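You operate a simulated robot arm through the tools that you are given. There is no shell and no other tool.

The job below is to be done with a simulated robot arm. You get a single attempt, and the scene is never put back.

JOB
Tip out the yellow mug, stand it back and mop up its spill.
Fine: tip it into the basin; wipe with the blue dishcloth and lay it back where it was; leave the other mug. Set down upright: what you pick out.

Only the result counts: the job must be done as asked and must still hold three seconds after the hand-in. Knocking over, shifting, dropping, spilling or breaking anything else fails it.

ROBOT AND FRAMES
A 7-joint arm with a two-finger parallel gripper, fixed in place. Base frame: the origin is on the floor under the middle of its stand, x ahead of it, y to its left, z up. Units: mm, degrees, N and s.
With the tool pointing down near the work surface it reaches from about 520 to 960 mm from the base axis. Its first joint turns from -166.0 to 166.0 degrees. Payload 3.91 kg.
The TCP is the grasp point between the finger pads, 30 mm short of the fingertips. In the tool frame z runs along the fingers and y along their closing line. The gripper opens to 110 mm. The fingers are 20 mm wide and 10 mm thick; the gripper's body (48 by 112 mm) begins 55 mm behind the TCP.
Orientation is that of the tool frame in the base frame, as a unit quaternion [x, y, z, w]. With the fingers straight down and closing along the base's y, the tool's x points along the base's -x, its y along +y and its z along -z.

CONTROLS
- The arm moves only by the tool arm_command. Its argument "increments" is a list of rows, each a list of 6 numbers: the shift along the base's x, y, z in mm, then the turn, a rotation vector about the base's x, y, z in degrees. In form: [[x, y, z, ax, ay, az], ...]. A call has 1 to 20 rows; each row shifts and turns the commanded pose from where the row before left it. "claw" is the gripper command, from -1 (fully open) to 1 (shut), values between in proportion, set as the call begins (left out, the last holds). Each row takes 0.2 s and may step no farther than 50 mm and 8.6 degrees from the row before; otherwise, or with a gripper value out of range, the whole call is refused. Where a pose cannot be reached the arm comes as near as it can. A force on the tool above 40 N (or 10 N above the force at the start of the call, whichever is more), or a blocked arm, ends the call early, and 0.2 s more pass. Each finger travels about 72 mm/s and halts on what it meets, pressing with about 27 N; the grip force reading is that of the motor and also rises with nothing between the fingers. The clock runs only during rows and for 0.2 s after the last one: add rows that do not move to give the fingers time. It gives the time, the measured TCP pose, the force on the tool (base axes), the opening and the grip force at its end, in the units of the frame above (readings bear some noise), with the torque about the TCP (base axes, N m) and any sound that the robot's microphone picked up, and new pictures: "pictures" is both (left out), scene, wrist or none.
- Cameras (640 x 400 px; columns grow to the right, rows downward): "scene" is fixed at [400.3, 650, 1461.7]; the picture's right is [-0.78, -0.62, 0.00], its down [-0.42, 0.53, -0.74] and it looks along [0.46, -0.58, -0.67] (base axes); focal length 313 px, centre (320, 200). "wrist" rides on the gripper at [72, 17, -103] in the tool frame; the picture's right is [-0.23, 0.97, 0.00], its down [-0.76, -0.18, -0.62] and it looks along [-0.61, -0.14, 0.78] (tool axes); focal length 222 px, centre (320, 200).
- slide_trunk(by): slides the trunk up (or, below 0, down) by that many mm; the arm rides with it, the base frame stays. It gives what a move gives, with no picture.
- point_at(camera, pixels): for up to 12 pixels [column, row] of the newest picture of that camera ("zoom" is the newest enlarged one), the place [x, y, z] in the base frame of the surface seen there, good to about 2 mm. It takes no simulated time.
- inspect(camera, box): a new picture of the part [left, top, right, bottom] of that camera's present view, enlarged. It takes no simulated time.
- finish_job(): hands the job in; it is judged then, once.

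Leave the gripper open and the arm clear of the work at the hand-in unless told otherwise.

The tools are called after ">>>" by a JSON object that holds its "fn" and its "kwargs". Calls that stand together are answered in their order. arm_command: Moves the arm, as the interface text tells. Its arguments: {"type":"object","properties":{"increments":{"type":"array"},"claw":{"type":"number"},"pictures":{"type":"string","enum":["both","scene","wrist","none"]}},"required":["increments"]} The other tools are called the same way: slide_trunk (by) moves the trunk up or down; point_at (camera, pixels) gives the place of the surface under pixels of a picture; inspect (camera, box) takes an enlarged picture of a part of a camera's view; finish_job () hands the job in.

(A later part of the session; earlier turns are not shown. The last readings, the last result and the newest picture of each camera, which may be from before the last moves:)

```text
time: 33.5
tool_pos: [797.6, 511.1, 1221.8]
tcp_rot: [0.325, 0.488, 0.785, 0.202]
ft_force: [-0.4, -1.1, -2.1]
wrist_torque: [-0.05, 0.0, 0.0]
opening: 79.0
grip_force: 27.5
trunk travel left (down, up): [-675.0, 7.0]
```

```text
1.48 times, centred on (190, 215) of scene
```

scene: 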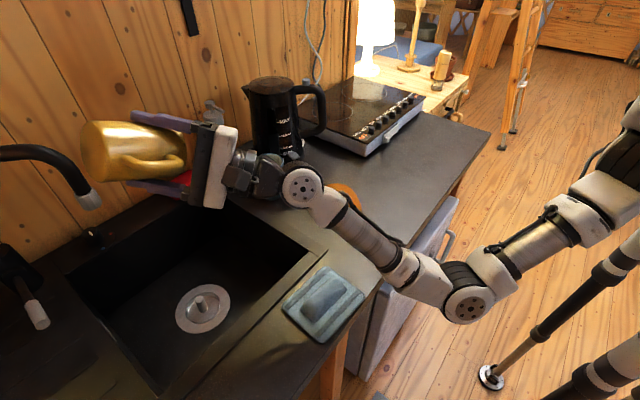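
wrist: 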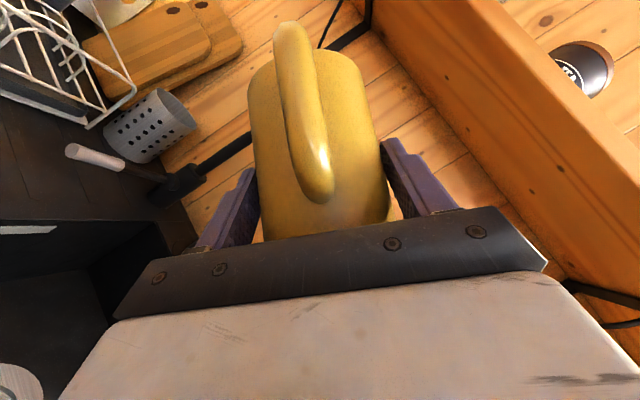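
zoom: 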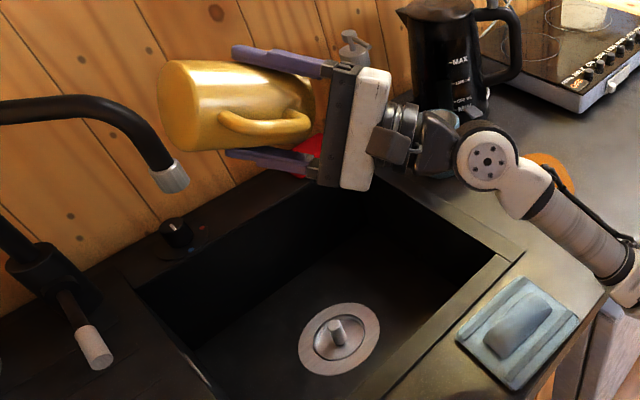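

The mug is drained. I unroll it by 116° in place, back to upright, over the basin.

>>> {"fn": "arm_command", "kwargs": {"increments": [[0, 0, 0, -4, 0, 0], [0, 0, 0, -7, 0, 0], [0, 0, 0, -7, 0, 0], [0, 0, 0, -7, 0, 0], [0, 0, 0, -7, 0, 0], [0, 0, 0, -7, 0, 0], [0, 0, 0, -7, 0, 0], [0, 0, 0, -7, 0, 0], [0, 0, 0, -7, 0, 0], [0, 0, 0, -7, 0, 0], [0, 0, 0, -7, 0, 0], [0, 0, 0, -7, 0, 0], [0, 0, 0, -7, 0, 0], [0, 0, 0, -7, 0, 0], [0, 0, 0, -7, 0, 0], [0, 0, 0, -7, 0, 0], [0, 0, 0, -5, 0, 0], [0, 0, 0, -2, 0, 0], [0, 0, 0, 0, 0, 0]]}}

```text
time: 37.5
tool_pos: [796.5, 511.6, 1221.6]
tcp_rot: [0.0, 0.924, 0.002, 0.382]
ft_force: [-0.1, 0.4, -3.7]
wrist_torque: [-0.01, 0.02, -0.05]
opening: 78.7
grip_force: 26.8
trunk travel left (down, up): [-675.0, 7.0]
```

scene: 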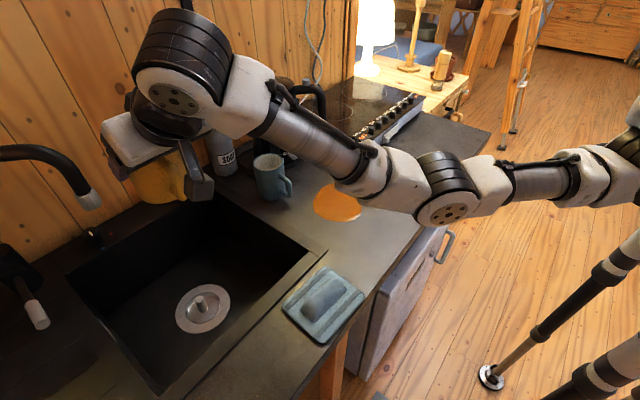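
wrist: 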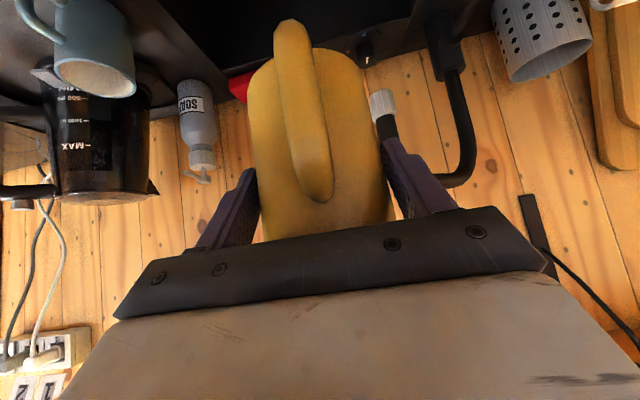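

The mug is upright. I lower the trunk back by 50 mm so the arm has the same reach as when I picked the mug up.

>>> {"fn": "slide_trunk", "kwargs": {"by": -50}}

```text
time: 38.4
tool_pos: [797.0, 510.8, 1170.9]
tcp_rot: [0.0, 0.924, 0.002, 0.382]
ft_force: [-0.2, -0.2, -2.0]
wrist_torque: [0.01, -0.01, -0.02]
opening: 78.6
grip_force: 27.3
trunk travel left (down, up): [-625.0, 57.0]
```

Now I carry the mug back to above its original place: TCP to (580, 264.4, 1110), which puts the mug's axis at about (589.7, 264.8).

>>> {"fn": "arm_command", "kwargs": {"increments": [[-10, -11, 0, 0, 0, 0], [-18, -20, 0, 0, 0, 0], [-20, -23, 0, 0, 0, 0], [-22, -25, 0, 0, 0, 0], [-22, -25, 0, 0, 0, 0], [-22, -25, -5, 0, 0, 0], [-22, -25, -8, 0, 0, 0], [-22, -25, -10, 0, 0, 0], [-22, -25, -12, 0, 0, 0], [-18, -20, -12, 0, 0, 0], [-12, -14, -8, 0, 0, 0], [-7, -8.4, -6, 0, 0, 0], [0, 0, 0, 0, 0, 0]]}}

```text
time: 41.2
tool_pos: [579.8, 265.9, 1109.8]
tcp_rot: [0.001, 0.925, 0.002, 0.381]
ft_force: [0.2, 0.7, -1.9]
wrist_torque: [-0.03, -0.01, 0.02]
opening: 78.7
grip_force: 27.0
trunk travel left (down, up): [-625.0, 57.0]
```

scene: 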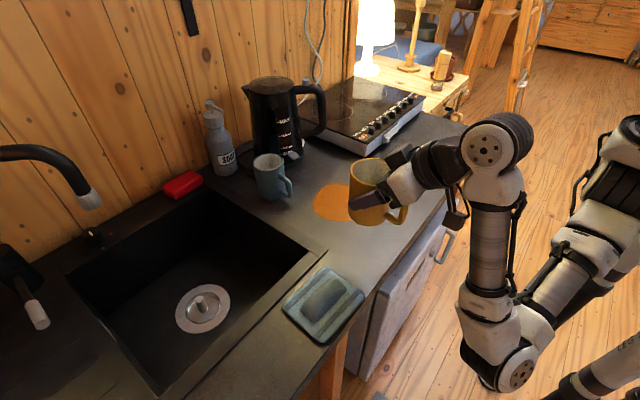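
wrist: 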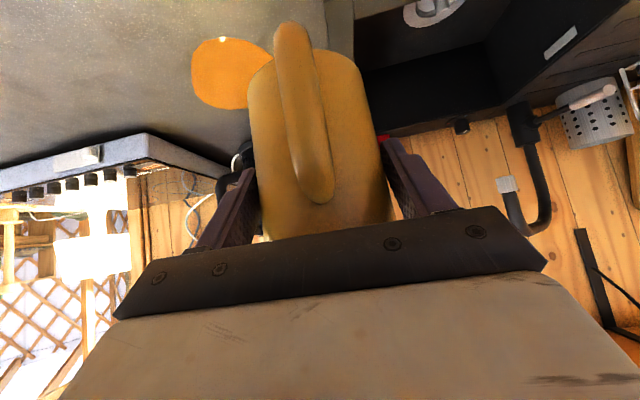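

Above the spot. I descend to about 2–3 mm above the counter contact height (968.5) and check the reading.

>>> {"fn": "arm_command", "kwargs": {"increments": [[0, 0, -15, 0, 0, 0], [0, 0, -25, 0, 0, 0], [0, 0, -25, 0, 0, 0], [0, 0, -25, 0, 0, 0], [0, 0, -20, 0, 0, 0], [0, 0, -14, 0, 0, 0], [0, 0, -8, 0, 0, 0], [0, 0, -6, 0, 0, 0], [0, 0, 0, 0, 0, 0]]}}

```text
time: 43.2
tool_pos: [579.8, 264.4, 971.1]
tcp_rot: [0.001, 0.924, 0.002, 0.382]
ft_force: [-0.3, 0.8, -2.4]
wrist_torque: [0.02, -0.01, 0.01]
opening: 78.8
grip_force: 27.3
trunk travel left (down, up): [-625.0, 57.0]
```

scene: 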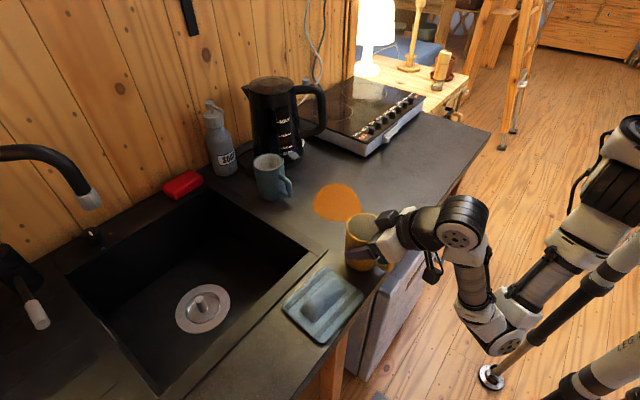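
wrist: 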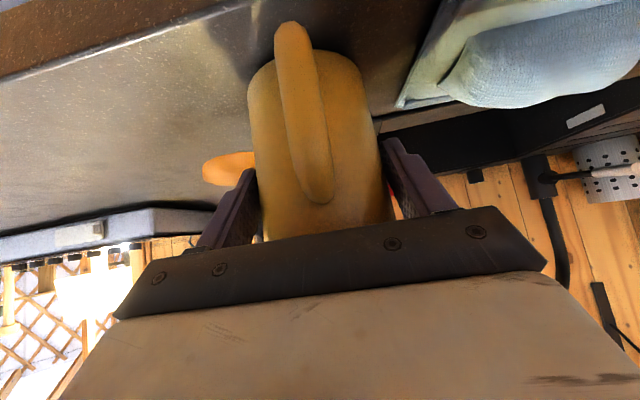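

Still carrying the weight (-2.4 N). Before setting it down, I compare the mug's rim place with the original one.

>>> {"fn": "inspect", "kwargs": {"camera": "scene", "box": [325, 200, 405, 280]}}

```text
5.00 times, centred on (365, 240) of scene
```

zoom: 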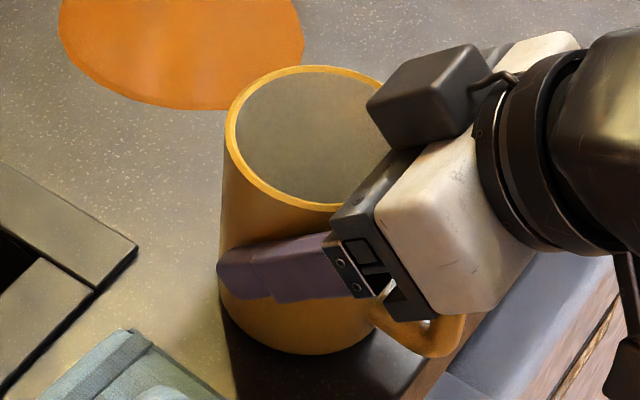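

>>> {"fn": "point_at", "kwargs": {"camera": "zoom", "pixels": [[323, 69], [260, 85], [235, 112], [230, 135], [237, 160], [255, 182], [285, 199], [320, 207], [360, 76], [290, 73], [440, 350], [455, 330]]}}

```text
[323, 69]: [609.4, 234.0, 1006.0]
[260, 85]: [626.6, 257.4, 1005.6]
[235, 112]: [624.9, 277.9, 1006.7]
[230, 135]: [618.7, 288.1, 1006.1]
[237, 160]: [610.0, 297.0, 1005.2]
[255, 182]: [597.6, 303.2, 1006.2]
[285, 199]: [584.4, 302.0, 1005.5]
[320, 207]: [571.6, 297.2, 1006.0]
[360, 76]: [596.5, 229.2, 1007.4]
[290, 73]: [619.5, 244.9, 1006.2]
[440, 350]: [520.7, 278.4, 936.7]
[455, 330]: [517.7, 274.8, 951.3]
```

The rim's centre reads (590.5, 265.6), matching the original within about 1 mm, and the rim is about 3–4 mm high. I lower in small steps, watching the vertical force.

>>> {"fn": "arm_command", "kwargs": {"increments": [[0, 0, -1, 0, 0, 0], [0, 0, -1, 0, 0, 0], [0, 0, -0.5, 0, 0, 0], [0, 0, 0, 0, 0, 0]], "pictures": "none"}}

```text
time: 44.2
tool_pos: [579.5, 265.2, 970.8]
tcp_rot: [0.0, 0.924, 0.003, 0.382]
ft_force: [0.1, -0.3, -3.3]
wrist_torque: [0.01, 0.0, -0.01]
opening: 79.2
grip_force: 27.3
trunk travel left (down, up): [-625.0, 57.0]
```

Still hanging free. I lower a further 2 mm.

>>> {"fn": "arm_command", "kwargs": {"increments": [[0, 0, -1, 0, 0, 0], [0, 0, -1, 0, 0, 0], [0, 0, 0, 0, 0, 0]], "pictures": "none"}}

```text
time: 45.0
tool_pos: [579.4, 264.2, 968.6]
tcp_rot: [0.001, 0.924, 0.003, 0.383]
ft_force: [0.6, 0.3, 3.7]
wrist_torque: [0.21, -0.01, 0.0]
opening: 78.8
grip_force: 27.0
trunk travel left (down, up): [-625.0, 57.0]
```

The counter now carries it (+3.7 N). I open the gripper fully and wait.

>>> {"fn": "arm_command", "kwargs": {"increments": [[0, 0, 0, 0, 0, 0], [0, 0, 0, 0, 0, 0], [0, 0, 0, 0, 0, 0], [0, 0, 0, 0, 0, 0]], "claw": -1}}

```text
time: 46.0
tool_pos: [578.3, 264.6, 967.6]
tcp_rot: [0.0, 0.924, 0.002, 0.382]
ft_force: [0.2, 0.1, 0.3]
wrist_torque: [0.0, -0.01, 0.03]
opening: 110.2
grip_force: 0.1
trunk travel left (down, up): [-625.0, 57.0]
```

scene: 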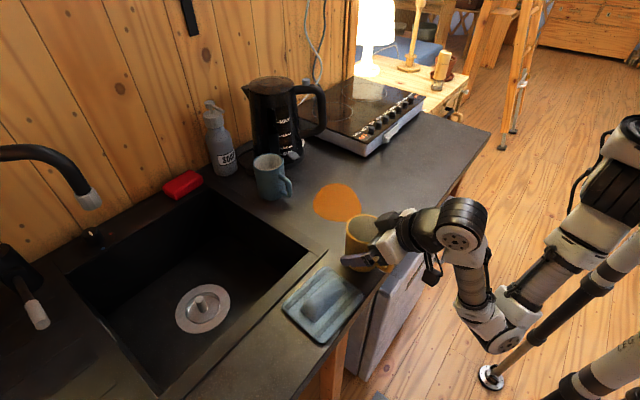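
wrist: 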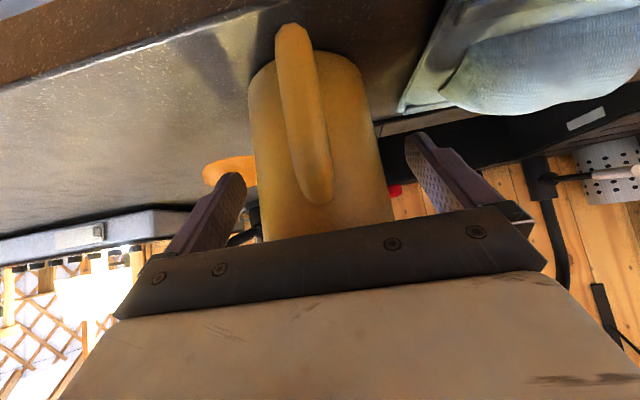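

The mug stands free. I retreat straight up by 160 mm, the reverse of the approach.

>>> {"fn": "arm_command", "kwargs": {"increments": [[0, 0, 8, 0, 0, 0], [0, 0, 14, 0, 0, 0], [0, 0, 20, 0, 0, 0], [0, 0, 25, 0, 0, 0], [0, 0, 30, 0, 0, 0], [0, 0, 30, 0, 0, 0], [0, 0, 30, 0, 0, 0], [0, 0, 0, 0, 0, 0]]}}

```text
time: 47.8
tool_pos: [582.0, 265.1, 1126.1]
tcp_rot: [0.0, 0.924, 0.002, 0.382]
ft_force: [0.1, 0.6, -0.7]
wrist_torque: [0.02, -0.02, 0.02]
opening: 110.1
grip_force: 0.1
trunk travel left (down, up): [-625.0, 57.0]
```

scene: 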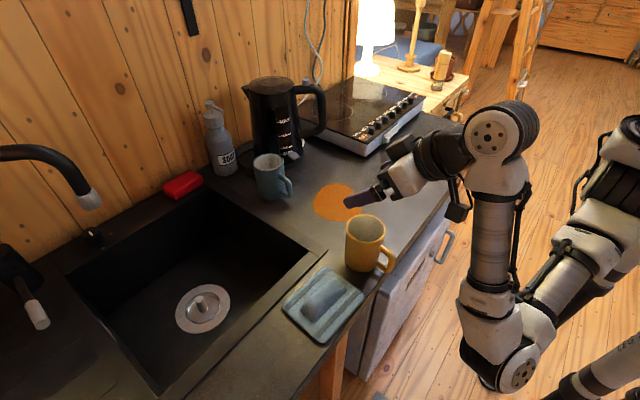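
wrist: 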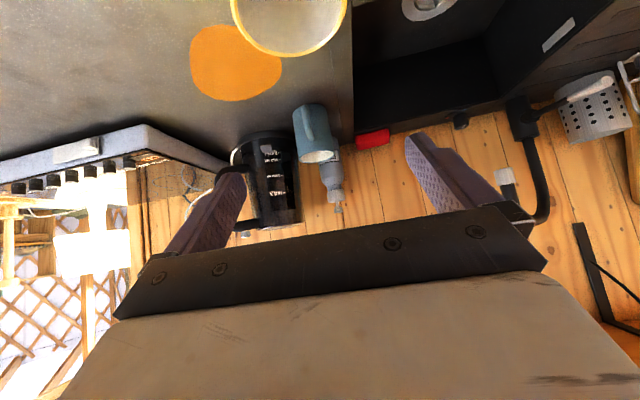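

Clear of the mug. I enlarge it to check its place and that it is empty.

>>> {"fn": "inspect", "kwargs": {"camera": "scene", "box": [325, 200, 405, 280]}}

>>> {"fn": "point_at", "kwargs": {"camera": "scene", "pixels": [[337, 202], [315, 203], [359, 205], [337, 184], [337, 221]]}}

```text
5.00 times, centred on (365, 240) of scene
```

zoom: 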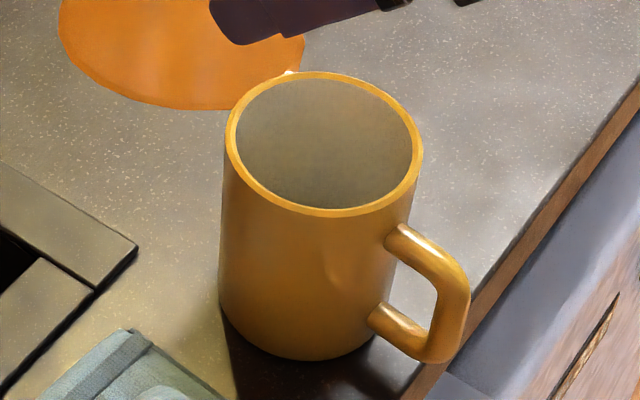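

```text
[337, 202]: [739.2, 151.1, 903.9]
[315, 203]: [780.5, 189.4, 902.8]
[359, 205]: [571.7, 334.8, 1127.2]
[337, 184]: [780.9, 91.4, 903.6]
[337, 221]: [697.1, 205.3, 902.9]
```

The mug is empty and upright. A quick check of its rim position, then on to the cloth.

>>> {"fn": "point_at", "kwargs": {"camera": "zoom", "pixels": [[325, 75], [320, 213], [231, 120], [419, 165], [270, 198], [385, 95], [250, 90], [395, 192], [290, 72], [460, 275], [455, 330]]}}

>>> {"fn": "inspect", "kwargs": {"camera": "wrist", "box": [180, 0, 360, 110]}}

```text
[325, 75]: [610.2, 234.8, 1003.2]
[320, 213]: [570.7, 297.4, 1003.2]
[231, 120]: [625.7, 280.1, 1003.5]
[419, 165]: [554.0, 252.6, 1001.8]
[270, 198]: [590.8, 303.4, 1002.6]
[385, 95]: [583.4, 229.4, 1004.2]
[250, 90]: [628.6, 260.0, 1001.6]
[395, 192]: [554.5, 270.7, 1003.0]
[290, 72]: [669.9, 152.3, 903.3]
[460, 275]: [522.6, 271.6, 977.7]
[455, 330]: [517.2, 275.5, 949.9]
```

```text
3.56 times, centred on (270, 55) of wrist
```

zoom: 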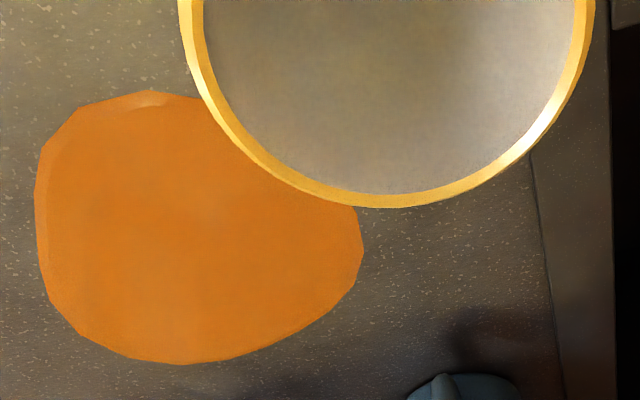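

The mug's axis is back at about (589.7, 266) — within about a millimetre of the original. The spill is roughly a disc centred at (733, 150), about 125 mm across. Now I turn the tool back to vertical and go above the cloth at z≈1195.

>>> {"fn": "arm_command", "kwargs": {"increments": [[0, 10, 20, 0, 5, 0], [1, 22, 20, 0, 8, 0], [1, 25, 15, 0, 8, 0], [1, 25, 10, 0, 8, 0], [1, 25, 5, 0, 8, 0], [1, 20, 0, 0, 8, 0], [0, 7, 0, 0, 0, 0], [0, 0, 0, 0, 0, 0]]}}

```text
time: 49.6
tool_pos: [584.1, 400.4, 1193.9]
tcp_rot: [0.001, 1.0, 0.003, -0.001]
ft_force: [-0.5, 0.4, -0.3]
wrist_torque: [0.0, 0.04, 0.02]
opening: 109.9
grip_force: 0.0
trunk travel left (down, up): [-625.0, 57.0]
```

scene: 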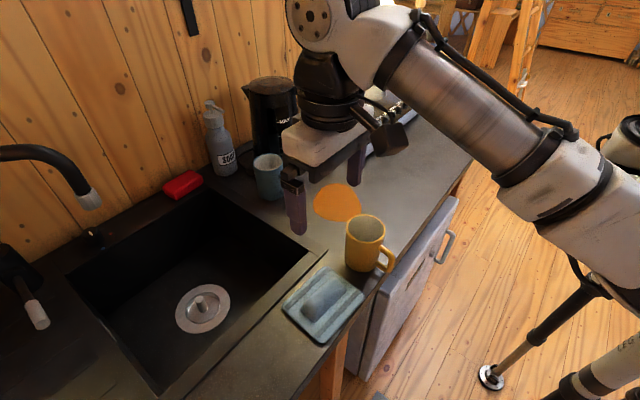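
wrist: 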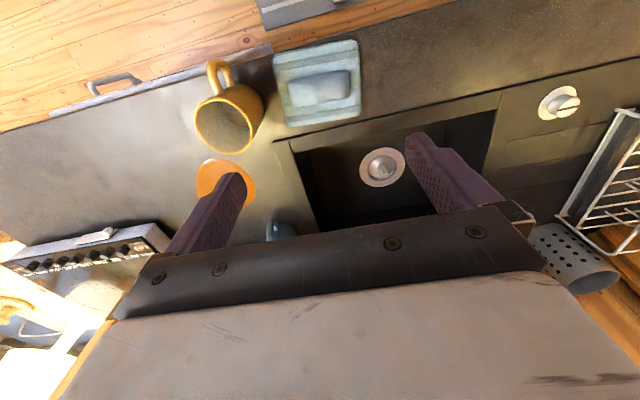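

Good: tool vertical above the cloth. I enlarge the wrist view of the cloth and measure its corners and ridge.

>>> {"fn": "inspect", "kwargs": {"camera": "wrist", "box": [250, 20, 390, 140]}}

```text
3.33 times, centred on (320, 80) of wrist
```

zoom: 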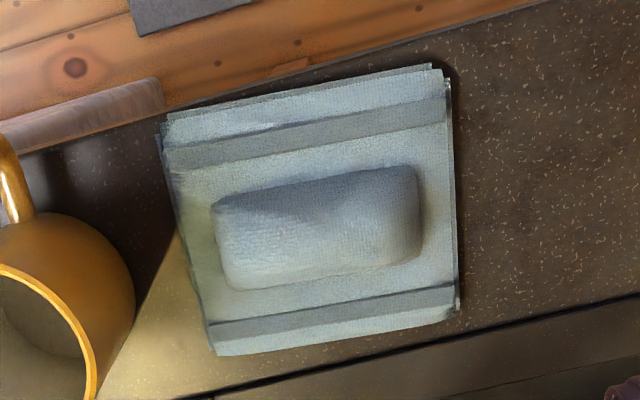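

>>> {"fn": "point_at", "kwargs": {"camera": "zoom", "pixels": [[168, 120], [435, 72], [455, 305], [218, 350], [214, 202], [412, 168], [420, 258], [232, 285], [310, 190], [325, 275], [318, 230], [215, 245]]}}

>>> {"fn": "point_at", "kwargs": {"camera": "scene", "pixels": [[323, 290], [310, 300], [335, 285], [318, 308], [342, 278], [330, 300]]}}

```text
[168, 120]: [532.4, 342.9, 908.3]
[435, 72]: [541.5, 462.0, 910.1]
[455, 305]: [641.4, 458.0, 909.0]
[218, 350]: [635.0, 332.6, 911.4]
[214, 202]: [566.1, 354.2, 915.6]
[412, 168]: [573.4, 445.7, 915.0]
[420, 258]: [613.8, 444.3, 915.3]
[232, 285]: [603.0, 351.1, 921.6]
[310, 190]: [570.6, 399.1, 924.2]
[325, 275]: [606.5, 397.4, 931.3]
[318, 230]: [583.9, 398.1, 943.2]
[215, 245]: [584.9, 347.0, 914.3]
```

```text
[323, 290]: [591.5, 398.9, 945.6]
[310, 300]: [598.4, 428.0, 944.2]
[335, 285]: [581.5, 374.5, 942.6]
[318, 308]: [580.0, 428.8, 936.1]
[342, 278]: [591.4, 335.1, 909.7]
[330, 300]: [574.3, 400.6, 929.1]
```

Pad centre (587.6, 399), ridge centre about (589, 398.5), axis turned about -4.5°. I turn the tool by -94.5° about z so the fingers close across the ridge, and narrow the opening to about 70 mm.

>>> {"fn": "arm_command", "kwargs": {"increments": [[1, 0, 0, 0, 0, -8], [1, 0, 0, 0, 0, -8], [1, 0, 0, 0, 0, -8], [1, -0.5, 0, 0, 0, -8], [1, -0.5, 0, 0, 0, -8], [0, -0.5, 0, 0, 0, -8], [0, -0.4, 0, 0, 0, -8], [0, 0, 0, 0, 0, -8], [0, 0, 0, 0, 0, -8], [0, 0, 0, 0, 0, -8], [0, 0, 0, 0, 0, -8], [0, 0, 0, 0, 0, -6.5], [0, 0, 0, 0, 0, 0]], "claw": -0.27}}

```text
time: 52.4
tool_pos: [590.9, 398.9, 1194.2]
tcp_rot: [0.736, 0.677, 0.003, 0.002]
ft_force: [0.2, 0.5, -0.6]
wrist_torque: [0.01, -0.03, 0.01]
opening: 69.8
grip_force: 0.0
trunk travel left (down, up): [-625.0, 57.0]
```

scene: 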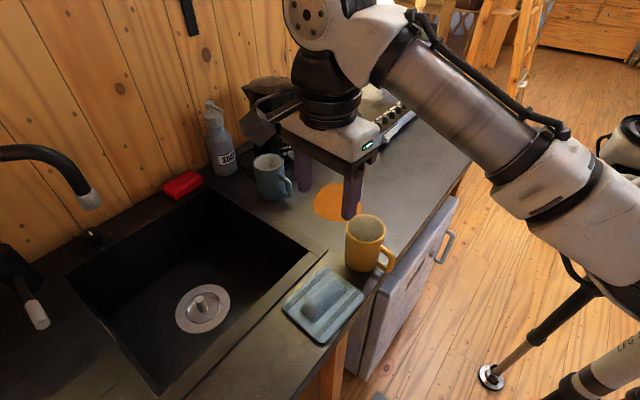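
wrist: 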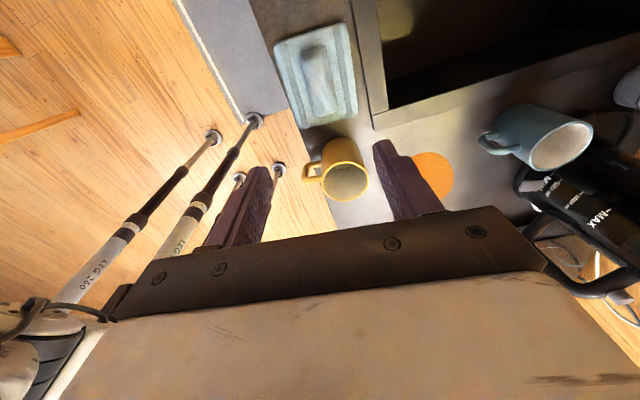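

The fingers are aligned across the ridge. I descend to z≈990 and check clearance with the mug and the forearm.

>>> {"fn": "arm_command", "kwargs": {"increments": [[-0.5, 0, -25, 0, 0, 0], [-0.5, 0, -40, 0, 0, 0], [-0.5, 0, -40, 0, 0, 0], [0, 0, -40, 0, 0, 0], [0, 0, -35, 0, 0, 0], [0, 0, -24, 0, 0, 0], [0, 0, 0, 0, 0, 0]]}}

```text
time: 54.0
tool_pos: [590.2, 395.7, 992.0]
tcp_rot: [0.736, 0.677, 0.002, 0.001]
ft_force: [0.0, 0.1, 0.0]
wrist_torque: [0.02, 0.02, 0.01]
opening: 69.8
grip_force: 0.0
trunk travel left (down, up): [-625.0, 57.0]
```

scene: 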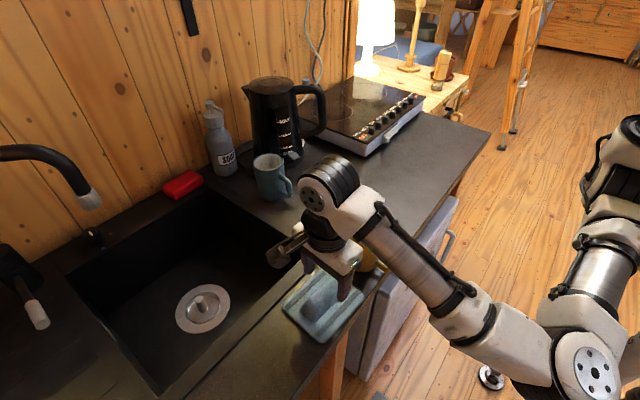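
wrist: 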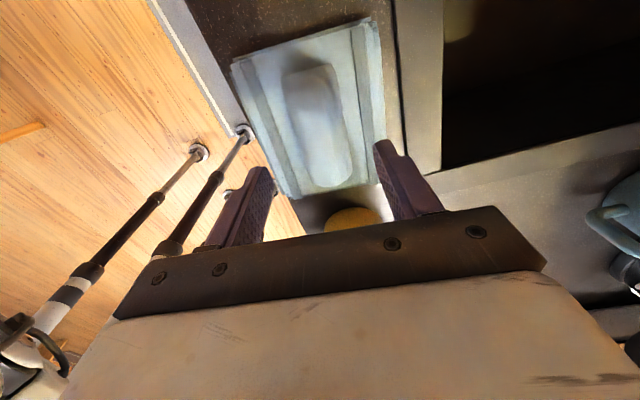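

Aligned: the tool axis meets the ridge at about (320,132) in the wrist view. I check the forearm's height near the yellow mug, since it passes in front of it in the picture.

>>> {"fn": "point_at", "kwargs": {"camera": "scene", "pixels": [[400, 250], [430, 280], [380, 225], [400, 285], [420, 300], [367, 258], [375, 270], [460, 320], [440, 320], [345, 235]]}}

>>> {"fn": "inspect", "kwargs": {"camera": "scene", "box": [260, 140, 440, 350]}}

```text
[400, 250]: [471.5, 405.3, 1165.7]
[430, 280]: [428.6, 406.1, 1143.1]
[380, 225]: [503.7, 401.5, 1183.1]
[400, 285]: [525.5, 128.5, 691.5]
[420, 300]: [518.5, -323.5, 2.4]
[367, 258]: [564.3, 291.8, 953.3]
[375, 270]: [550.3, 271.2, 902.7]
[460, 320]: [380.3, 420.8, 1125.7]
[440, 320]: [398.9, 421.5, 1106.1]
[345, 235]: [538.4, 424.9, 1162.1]
```

```text
1.90 times, centred on (350, 245) of scene
```

zoom: 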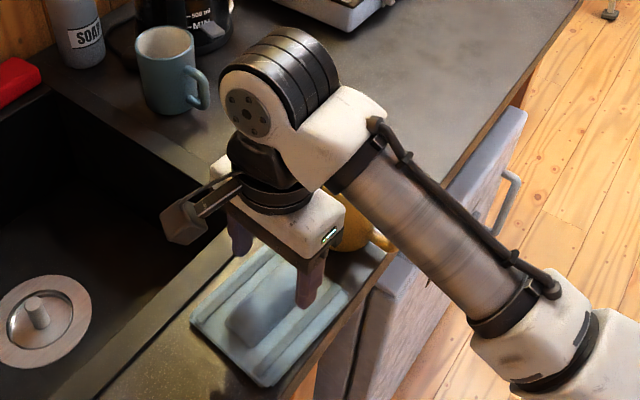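

The forearm is at y≈400 and z>1100, well away from the mug. I descend to TCP z≈949, fingertips just above the pad on both sides of the ridge.

>>> {"fn": "arm_command", "kwargs": {"increments": [[0, 1, -15, 0, 0, 0], [0, 0.5, -13, 0, 0, 0], [0, 0, -10, 0, 0, 0], [0, 0, -5, 0, 0, 0], [0, 0, 0, 0, 0, 0]]}}

```text
time: 55.2
tool_pos: [590.0, 397.1, 947.4]
tcp_rot: [0.736, 0.677, 0.002, 0.001]
ft_force: [-1.0, 0.7, 0.2]
wrist_torque: [0.0, 0.01, 0.0]
opening: 70.1
grip_force: 0.0
trunk travel left (down, up): [-625.0, 57.0]
```

scene: 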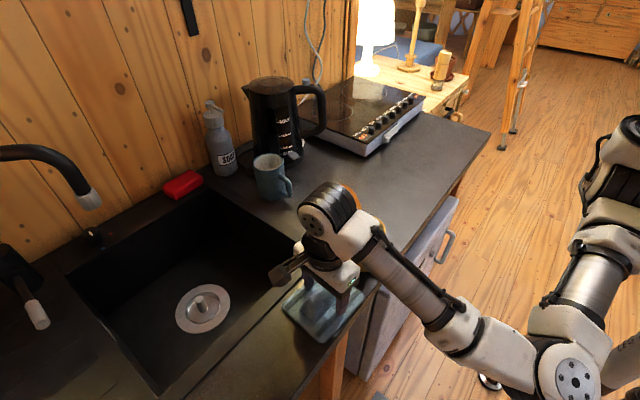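
wrist: 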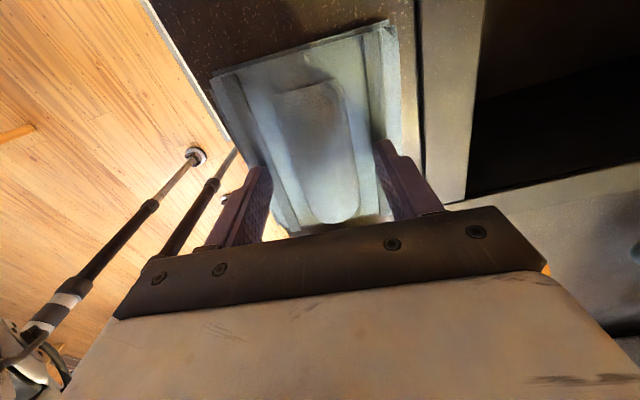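

No contact yet, the fingers straddle the ridge. I close on it.

>>> {"fn": "arm_command", "kwargs": {"increments": [[0, 0, 0, 0, 0, 0], [0, 0, 0, 0, 0, 0], [0, 0, 0, 0, 0, 0], [0, 0, 0, 0, 0, 0], [0, 0, 0, 0, 0, 0]], "claw": 1}}

```text
time: 56.4
tool_pos: [588.0, 399.3, 947.2]
tcp_rot: [0.735, 0.678, 0.002, 0.001]
ft_force: [-0.5, 0.4, 0.6]
wrist_torque: [-0.03, 0.08, 0.04]
opening: 23.2
grip_force: 27.3
trunk travel left (down, up): [-625.0, 57.0]
```

scene: 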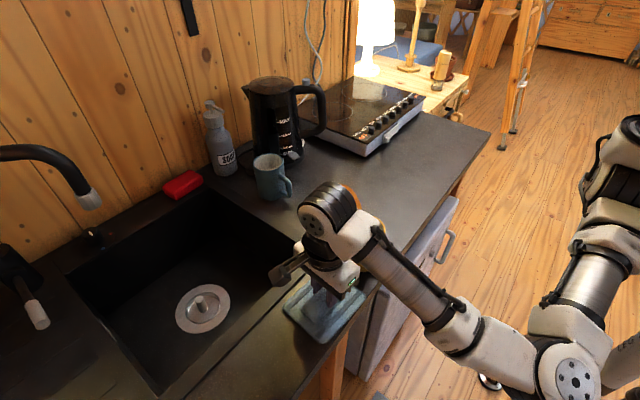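
wrist: 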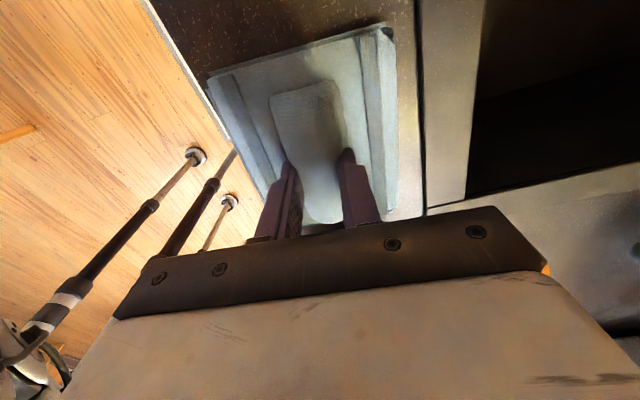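

The soft ridge is pinched at 23 mm with 27 N. I lift slowly by 80 mm and look at how the cloth hangs.

>>> {"fn": "arm_command", "kwargs": {"increments": [[0, 0, 5, 0, 0, 0], [0, 0, 10, 0, 0, 0], [0, 0, 20, 0, 0, 0], [0, 0, 25, 0, 0, 0], [0, 0, 25, 0, 0, 0], [0, 0, 0, 0, 0, 0]]}}

```text
time: 57.8
tool_pos: [586.5, 399.6, 1033.9]
tcp_rot: [0.735, 0.678, 0.002, 0.001]
ft_force: [-1.0, 1.1, -0.8]
wrist_torque: [-0.01, -0.01, -0.01]
opening: 23.5
grip_force: 26.7
trunk travel left (down, up): [-625.0, 57.0]
```

scene: 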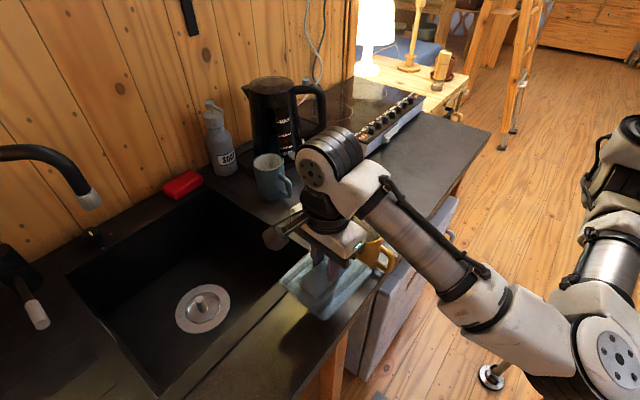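
wrist: 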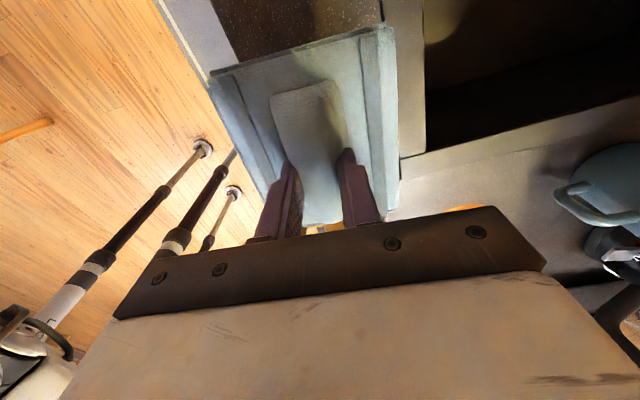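

The cloth lifts flat and stiff. Before moving to the spill, I measure the blue mug, its handle, and the stove's edge to set the wiping bounds.

>>> {"fn": "inspect", "kwargs": {"camera": "scene", "box": [230, 120, 390, 220]}}

```text
4.00 times, centred on (310, 170) of scene
```

zoom: 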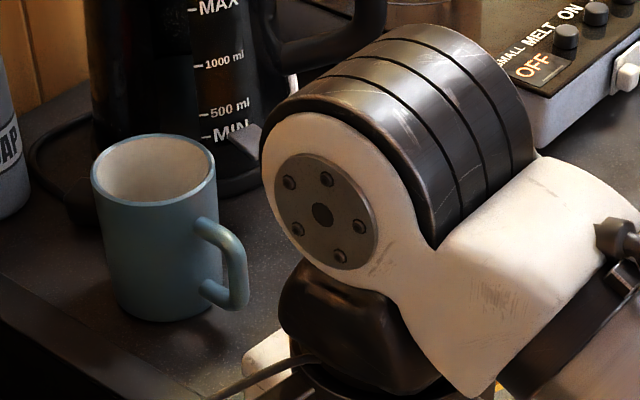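

>>> {"fn": "point_at", "kwargs": {"camera": "zoom", "pixels": [[155, 137], [150, 203], [95, 165], [213, 180], [242, 270], [238, 300], [215, 225], [165, 320], [205, 305], [245, 180], [530, 140], [545, 130]]}}

```text
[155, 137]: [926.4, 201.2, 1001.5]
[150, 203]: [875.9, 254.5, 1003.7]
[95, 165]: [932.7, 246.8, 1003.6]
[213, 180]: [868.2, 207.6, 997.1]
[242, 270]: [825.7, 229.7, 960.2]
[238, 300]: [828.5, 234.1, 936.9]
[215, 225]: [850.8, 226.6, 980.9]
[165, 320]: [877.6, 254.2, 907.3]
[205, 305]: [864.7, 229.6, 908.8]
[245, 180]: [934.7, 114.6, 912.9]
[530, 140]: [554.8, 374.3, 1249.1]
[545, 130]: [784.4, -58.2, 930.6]
```

The blue mug is at (900, 227) with its handle reaching to x≈824, y≈229, z>930; the stove starts at y≈-58. My wiping bounds for the cloth's centre are x 708–762, y 118–175. I raise the cloth to z≈1100 and carry it over to above the spill.

>>> {"fn": "arm_command", "kwargs": {"increments": [[0, 0, 20, 0, 0, 0], [0, 0, 25, 0, 0, 0], [3, -5, 21, 0, 0, 0], [12, -20, 0, 0, 0, 0], [17, -28, 0, 0, 0, 0], [18, -31, 0, 0, 0, 0], [18, -31, 0, 0, 0, 0], [18, -31, 0, 0, 0, 0], [18, -31, 0, 0, 0, 0], [18, -30, 0, 0, 0, 0], [14, -24, 0, 0, 0, 0], [9, -13, 0, 0, 0, 0], [3, -5.5, 0, 0, 0, 0], [0, 0, 0, 0, 0, 0]]}}

```text
time: 60.8
tool_pos: [736.2, 149.1, 1099.7]
tcp_rot: [0.736, 0.677, 0.003, 0.0]
ft_force: [-1.2, -0.6, -1.4]
wrist_torque: [0.02, 0.01, 0.01]
opening: 23.2
grip_force: 27.0
trunk travel left (down, up): [-625.0, 57.0]
```

scene: 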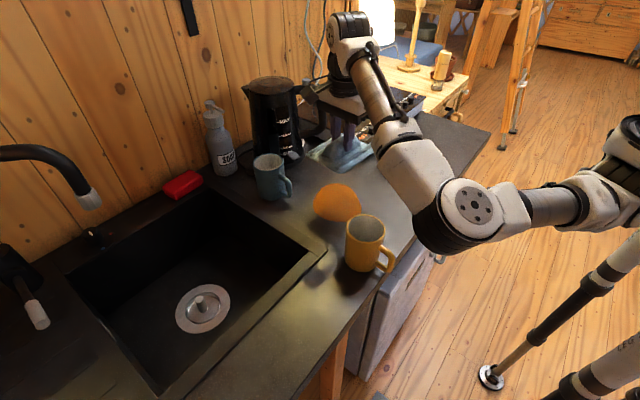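
wrist: 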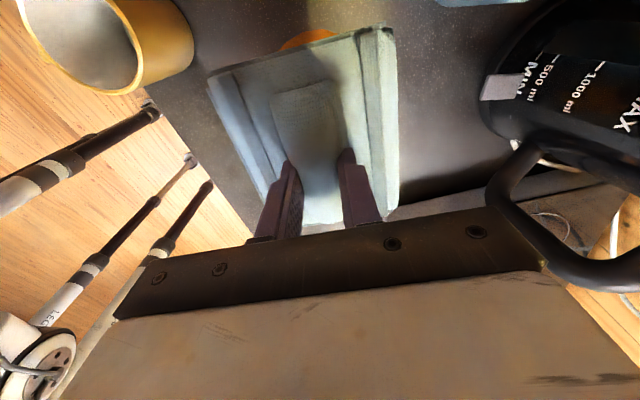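

Above the spill. The elbow at (465,215) hangs somewhat near the mug and the kettle's handle is on the other side; I measure both before descending.

>>> {"fn": "point_at", "kwargs": {"camera": "scene", "pixels": [[470, 205], [430, 230], [450, 248], [420, 175], [395, 180], [375, 110], [440, 245], [415, 225]]}}

>>> {"fn": "point_at", "kwargs": {"camera": "wrist", "pixels": [[500, 200], [520, 160], [570, 290], [505, 105], [535, 145], [140, 75]]}}

```text
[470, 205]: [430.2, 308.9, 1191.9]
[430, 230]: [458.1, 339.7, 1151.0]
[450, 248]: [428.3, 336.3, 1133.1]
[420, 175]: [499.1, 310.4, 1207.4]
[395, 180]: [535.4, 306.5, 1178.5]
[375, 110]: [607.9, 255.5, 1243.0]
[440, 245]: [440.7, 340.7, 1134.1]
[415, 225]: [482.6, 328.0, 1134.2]
```

```text
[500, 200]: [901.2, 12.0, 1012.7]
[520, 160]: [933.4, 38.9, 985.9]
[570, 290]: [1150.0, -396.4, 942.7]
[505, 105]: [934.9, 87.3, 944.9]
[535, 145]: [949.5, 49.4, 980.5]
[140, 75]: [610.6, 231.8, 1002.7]
```

The elbow is at z≥1130 and x≈440, the forearm well above the mug. I descend 75 mm in stages and watch how the elbow moves.

>>> {"fn": "arm_command", "kwargs": {"increments": [[0, 0, -20, 0, 0, 0], [0, 0, -25, 0, 0, 0], [0, 0, -20, 0, 0, 0], [0, 0, -10, 0, 0, 0], [0, 0, 0, 0, 0, 0]]}}

>>> {"fn": "point_at", "kwargs": {"camera": "scene", "pixels": [[450, 255], [440, 250], [430, 240], [420, 230], [410, 220], [400, 205], [390, 190], [380, 160]]}}

```text
time: 62.0
tool_pos: [734.7, 149.6, 1023.6]
tcp_rot: [0.736, 0.677, 0.003, 0.002]
ft_force: [-0.2, -0.4, -0.5]
wrist_torque: [0.01, -0.02, 0.02]
opening: 23.2
grip_force: 26.8
trunk travel left (down, up): [-625.0, 57.0]
```

scene: 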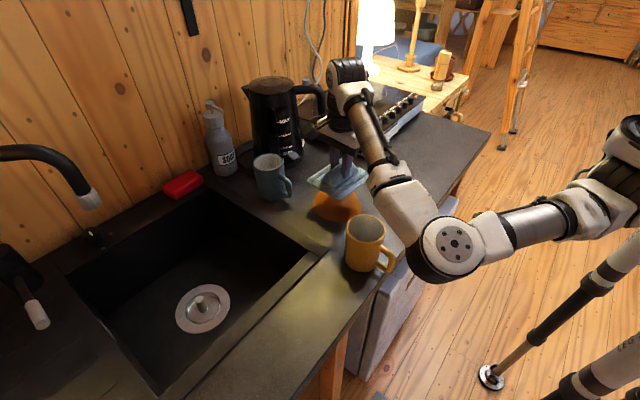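
wrist: 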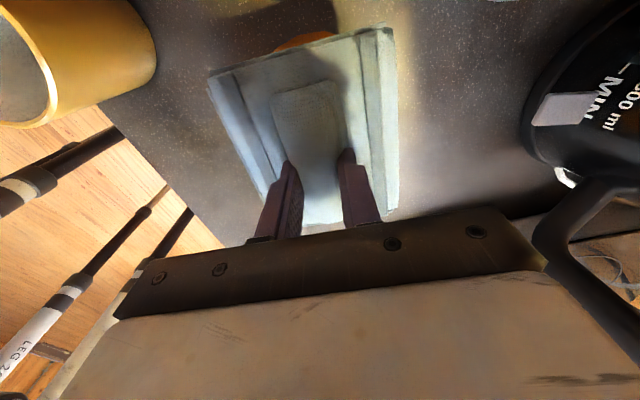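

```text
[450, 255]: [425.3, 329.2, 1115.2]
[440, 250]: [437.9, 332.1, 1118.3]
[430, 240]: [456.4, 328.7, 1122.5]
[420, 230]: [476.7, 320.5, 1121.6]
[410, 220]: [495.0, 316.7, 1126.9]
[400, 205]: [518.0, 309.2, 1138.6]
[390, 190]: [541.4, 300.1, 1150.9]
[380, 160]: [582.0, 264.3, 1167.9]
```

The forearm sinks with the hand and passes above the mug; to keep more room above its rim (z=1003) I raise the trunk by 55 mm first and then come down again with the hand.

>>> {"fn": "slide_trunk", "kwargs": {"by": 55}}

>>> {"fn": "arm_command", "kwargs": {"increments": [[0, 0, -20, 0, 0, 0], [0, 0, -25, 0, 0, 0], [0, 0, -20, 0, 0, 0], [0, 0, -15, 0, 0, 0], [0, 0, -10, 0, 0, 0], [0, 0, 0, 0, 0, 0]]}}

>>> {"fn": "point_at", "kwargs": {"camera": "scene", "pixels": [[450, 255], [440, 250], [430, 240], [420, 230], [410, 220], [400, 205], [390, 190], [380, 160]]}}

```text
time: 63.0
tool_pos: [736.4, 149.5, 1078.9]
tcp_rot: [0.735, 0.678, 0.002, 0.0]
ft_force: [-0.6, 0.2, -1.2]
wrist_torque: [-0.02, 0.02, 0.02]
opening: 23.3
grip_force: 27.2
trunk travel left (down, up): [-680.0, 2.0]
```

```text
time: 64.4
tool_pos: [737.0, 149.0, 989.5]
tcp_rot: [0.735, 0.678, 0.003, 0.001]
ft_force: [0.2, -0.2, -0.5]
wrist_torque: [-0.02, -0.02, 0.03]
opening: 23.3
grip_force: 26.5
trunk travel left (down, up): [-680.0, 2.0]
```

scene: 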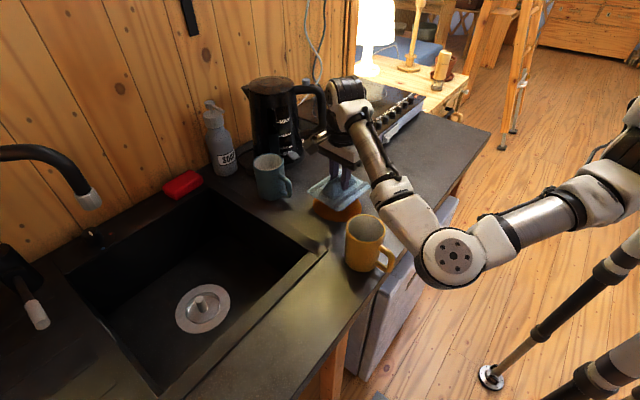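
wrist: 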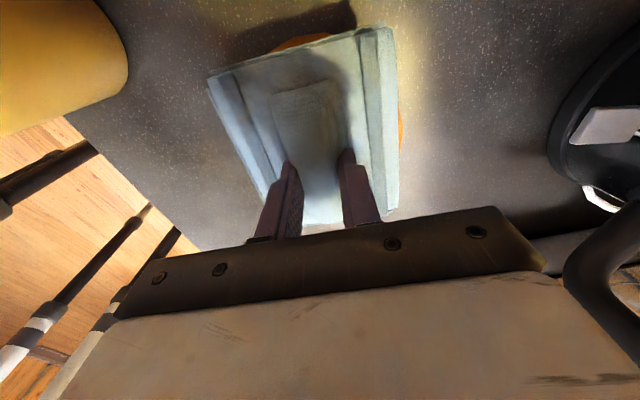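

```text
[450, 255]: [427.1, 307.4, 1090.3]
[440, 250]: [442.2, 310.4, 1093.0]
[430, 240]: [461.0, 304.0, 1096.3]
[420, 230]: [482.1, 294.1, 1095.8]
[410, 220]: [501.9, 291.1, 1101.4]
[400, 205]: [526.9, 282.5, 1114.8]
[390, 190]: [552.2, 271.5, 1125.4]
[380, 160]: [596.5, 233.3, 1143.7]
```

The forearm now passes over the yellow mug; I need to know the gap exactly before going lower. I enlarge that area.

>>> {"fn": "inspect", "kwargs": {"camera": "scene", "box": [320, 60, 500, 300]}}

```text
1.67 times, centred on (410, 180) of scene
```

zoom: 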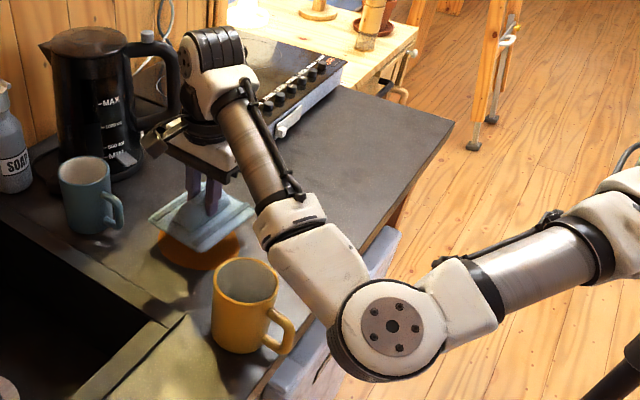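

>>> {"fn": "point_at", "kwargs": {"camera": "zoom", "pixels": [[222, 140], [238, 175], [252, 205], [262, 238], [275, 265], [290, 285], [308, 305], [325, 322], [332, 350], [345, 368], [285, 200], [340, 250]]}}

```text
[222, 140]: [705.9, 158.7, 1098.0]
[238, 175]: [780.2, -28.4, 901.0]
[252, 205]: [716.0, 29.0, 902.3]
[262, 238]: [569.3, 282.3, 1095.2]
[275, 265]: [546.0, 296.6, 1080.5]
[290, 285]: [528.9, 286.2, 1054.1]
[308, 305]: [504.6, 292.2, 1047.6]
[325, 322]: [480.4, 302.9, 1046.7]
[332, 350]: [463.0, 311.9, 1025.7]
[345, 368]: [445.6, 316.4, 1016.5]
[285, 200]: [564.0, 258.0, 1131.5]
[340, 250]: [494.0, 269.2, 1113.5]
```

The forearm's lower side is about z≥1040 near the mug, which will sink about 30 mm at most; it stays above the rim (1003). I descend another 28 mm and recheck.

>>> {"fn": "arm_command", "kwargs": {"increments": [[0, 0, -10, 0, 0, 0], [0, 0, -10, 0, 0, 0], [0, 0, -8, 0, 0, 0], [0, 0, 0, 0, 0, 0]]}}

>>> {"fn": "inspect", "kwargs": {"camera": "scene", "box": [320, 60, 500, 300]}}

>>> {"fn": "point_at", "kwargs": {"camera": "zoom", "pixels": [[262, 243], [275, 270], [290, 289], [308, 308], [325, 325], [332, 355], [345, 373], [246, 275]]}}

```text
time: 65.4
tool_pos: [737.3, 148.6, 961.2]
tcp_rot: [0.735, 0.678, 0.003, 0.001]
ft_force: [-0.6, -1.0, -0.4]
wrist_torque: [0.01, 0.01, 0.03]
opening: 23.2
grip_force: 27.1
trunk travel left (down, up): [-680.0, 2.0]
```

scene: 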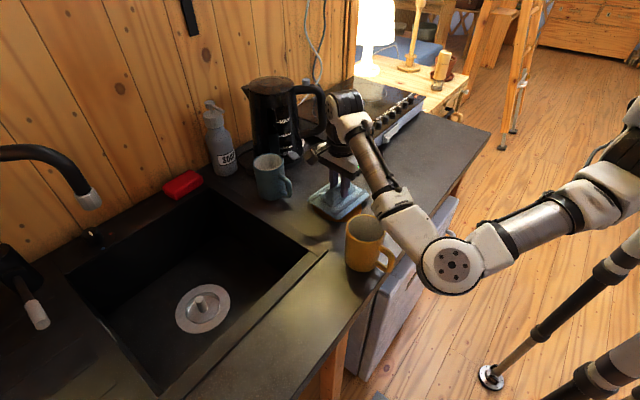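
wrist: 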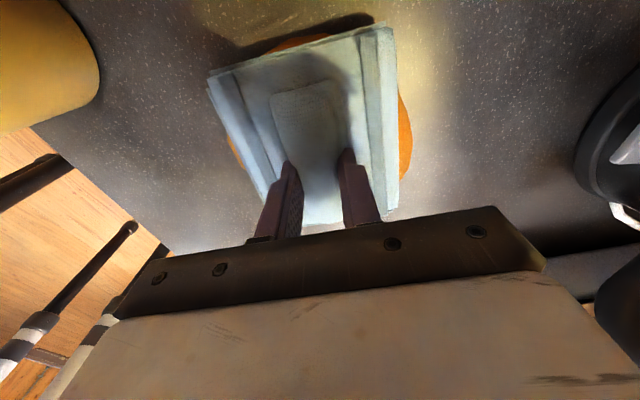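

```text
1.67 times, centred on (410, 180) of scene
```

zoom: 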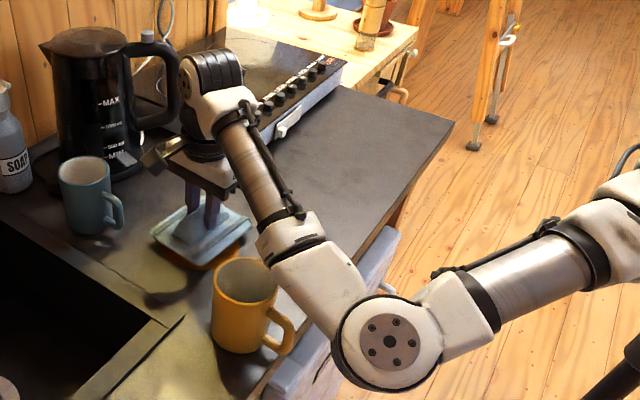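

```text
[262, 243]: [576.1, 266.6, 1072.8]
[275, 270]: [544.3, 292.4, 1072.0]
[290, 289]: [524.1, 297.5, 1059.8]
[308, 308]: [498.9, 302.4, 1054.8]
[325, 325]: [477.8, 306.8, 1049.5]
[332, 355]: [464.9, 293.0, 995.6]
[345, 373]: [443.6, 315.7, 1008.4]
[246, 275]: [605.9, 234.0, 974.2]
```

Gap remains sufficient (forearm lower edge about z 1060–1070 near the mug). The cloth hovers about 13 mm over the spill. I lower gently until contact.

>>> {"fn": "arm_command", "kwargs": {"increments": [[0, 0, -5, 0, 0, 0], [0, 0, -4, 0, 0, 0], [0, 0, -2, 0, 0, 0], [0, 0, -1, 0, 0, 0], [0, 0, -1, 0, 0, 0], [0, 0, 0, 0, 0, 0]], "pictures": "none"}}

```text
time: 66.8
tool_pos: [736.3, 149.4, 949.1]
tcp_rot: [0.735, 0.678, 0.002, 0.001]
ft_force: [0.6, 0.1, 0.5]
wrist_torque: [-0.02, 0.01, 0.01]
opening: 23.4
grip_force: 27.7
trunk travel left (down, up): [-680.0, 2.0]
```

No firm contact yet (z=949). I lower 1 mm at a time by 3 mm more.

>>> {"fn": "arm_command", "kwargs": {"increments": [[0, 0, -1, 0, 0, 0], [0, 0, -1, 0, 0, 0], [0, 0, -1, 0, 0, 0], [0, 0, 0, 0, 0, 0]], "pictures": "none"}}

```text
time: 67.8
tool_pos: [735.8, 150.2, 948.3]
tcp_rot: [0.736, 0.677, 0.003, 0.002]
ft_force: [4.7, -2.5, 15.5]
wrist_torque: [-0.08, 0.16, 0.0]
opening: 23.3
grip_force: 26.9
trunk travel left (down, up): [-680.0, 2.0]
```

Contact with about 15 N. I ease off slightly and begin the first wiping strokes along y about the centre.

>>> {"fn": "arm_command", "kwargs": {"increments": [[0, 0, 0.7, 0, 0, 0], [0, 6, 0, 0, 0, 0], [0, 9, 0, 0, 0, 0], [0, 9, 0, 0, 0, 0], [0, 0, 0, 0, 0, 0], [0, -9, 0, 0, 0, 0], [0, -9, 0, 0, 0, 0], [0, -9, 0, 0, 0, 0], [0, -9, 0, 0, 0, 0], [0, -9, 0, 0, 0, 0], [0, -7, 0, 0, 0, 0], [0, 0, 0, 0, 0, 0]]}}

```text
time: 70.4
tool_pos: [735.2, 121.0, 947.5]
tcp_rot: [0.736, 0.677, 0.003, 0.001]
ft_force: [0.7, 6.2, 14.0]
wrist_torque: [0.22, 0.15, 0.02]
opening: 23.5
grip_force: 26.9
trunk travel left (down, up): [-680.0, 2.0]
```

scene: 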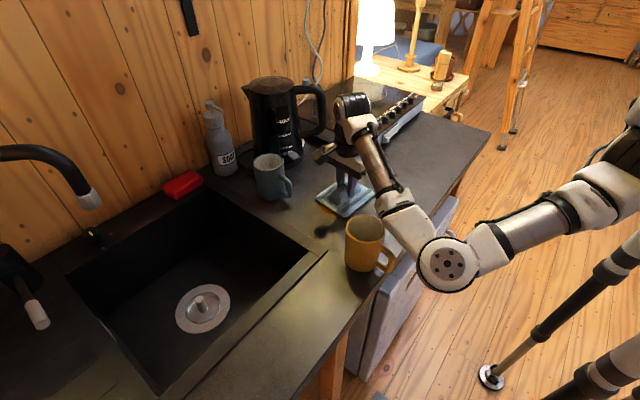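
wrist: 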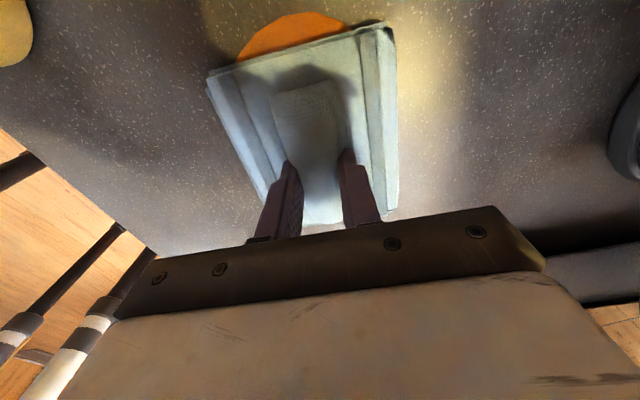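

The wrist view still shows orange beyond the cloth's +y side at (290,35). I enlarge both views to see how the spill has changed.

>>> {"fn": "inspect", "kwargs": {"camera": "scene", "box": [290, 150, 410, 250]}}

>>> {"fn": "point_at", "kwargs": {"camera": "wrist", "pixels": [[290, 35], [240, 57], [300, 15], [342, 25], [265, 30], [208, 78], [390, 28], [398, 205]]}}

```text
4.00 times, centred on (350, 200) of scene
```

zoom: 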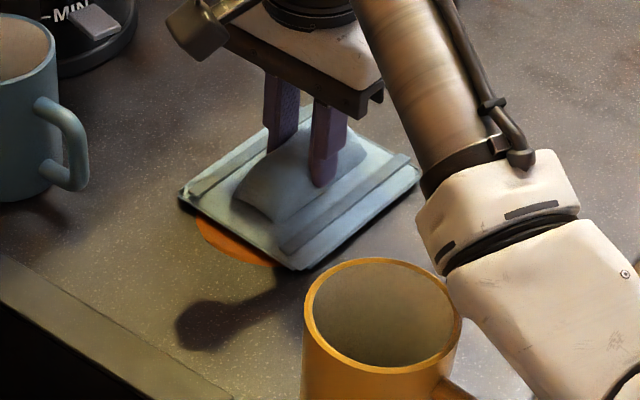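

```text
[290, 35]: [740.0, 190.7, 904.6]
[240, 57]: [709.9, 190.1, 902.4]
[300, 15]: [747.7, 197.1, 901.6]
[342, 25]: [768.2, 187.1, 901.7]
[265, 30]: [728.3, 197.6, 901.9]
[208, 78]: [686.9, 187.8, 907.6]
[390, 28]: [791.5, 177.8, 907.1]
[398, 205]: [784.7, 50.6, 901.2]
```

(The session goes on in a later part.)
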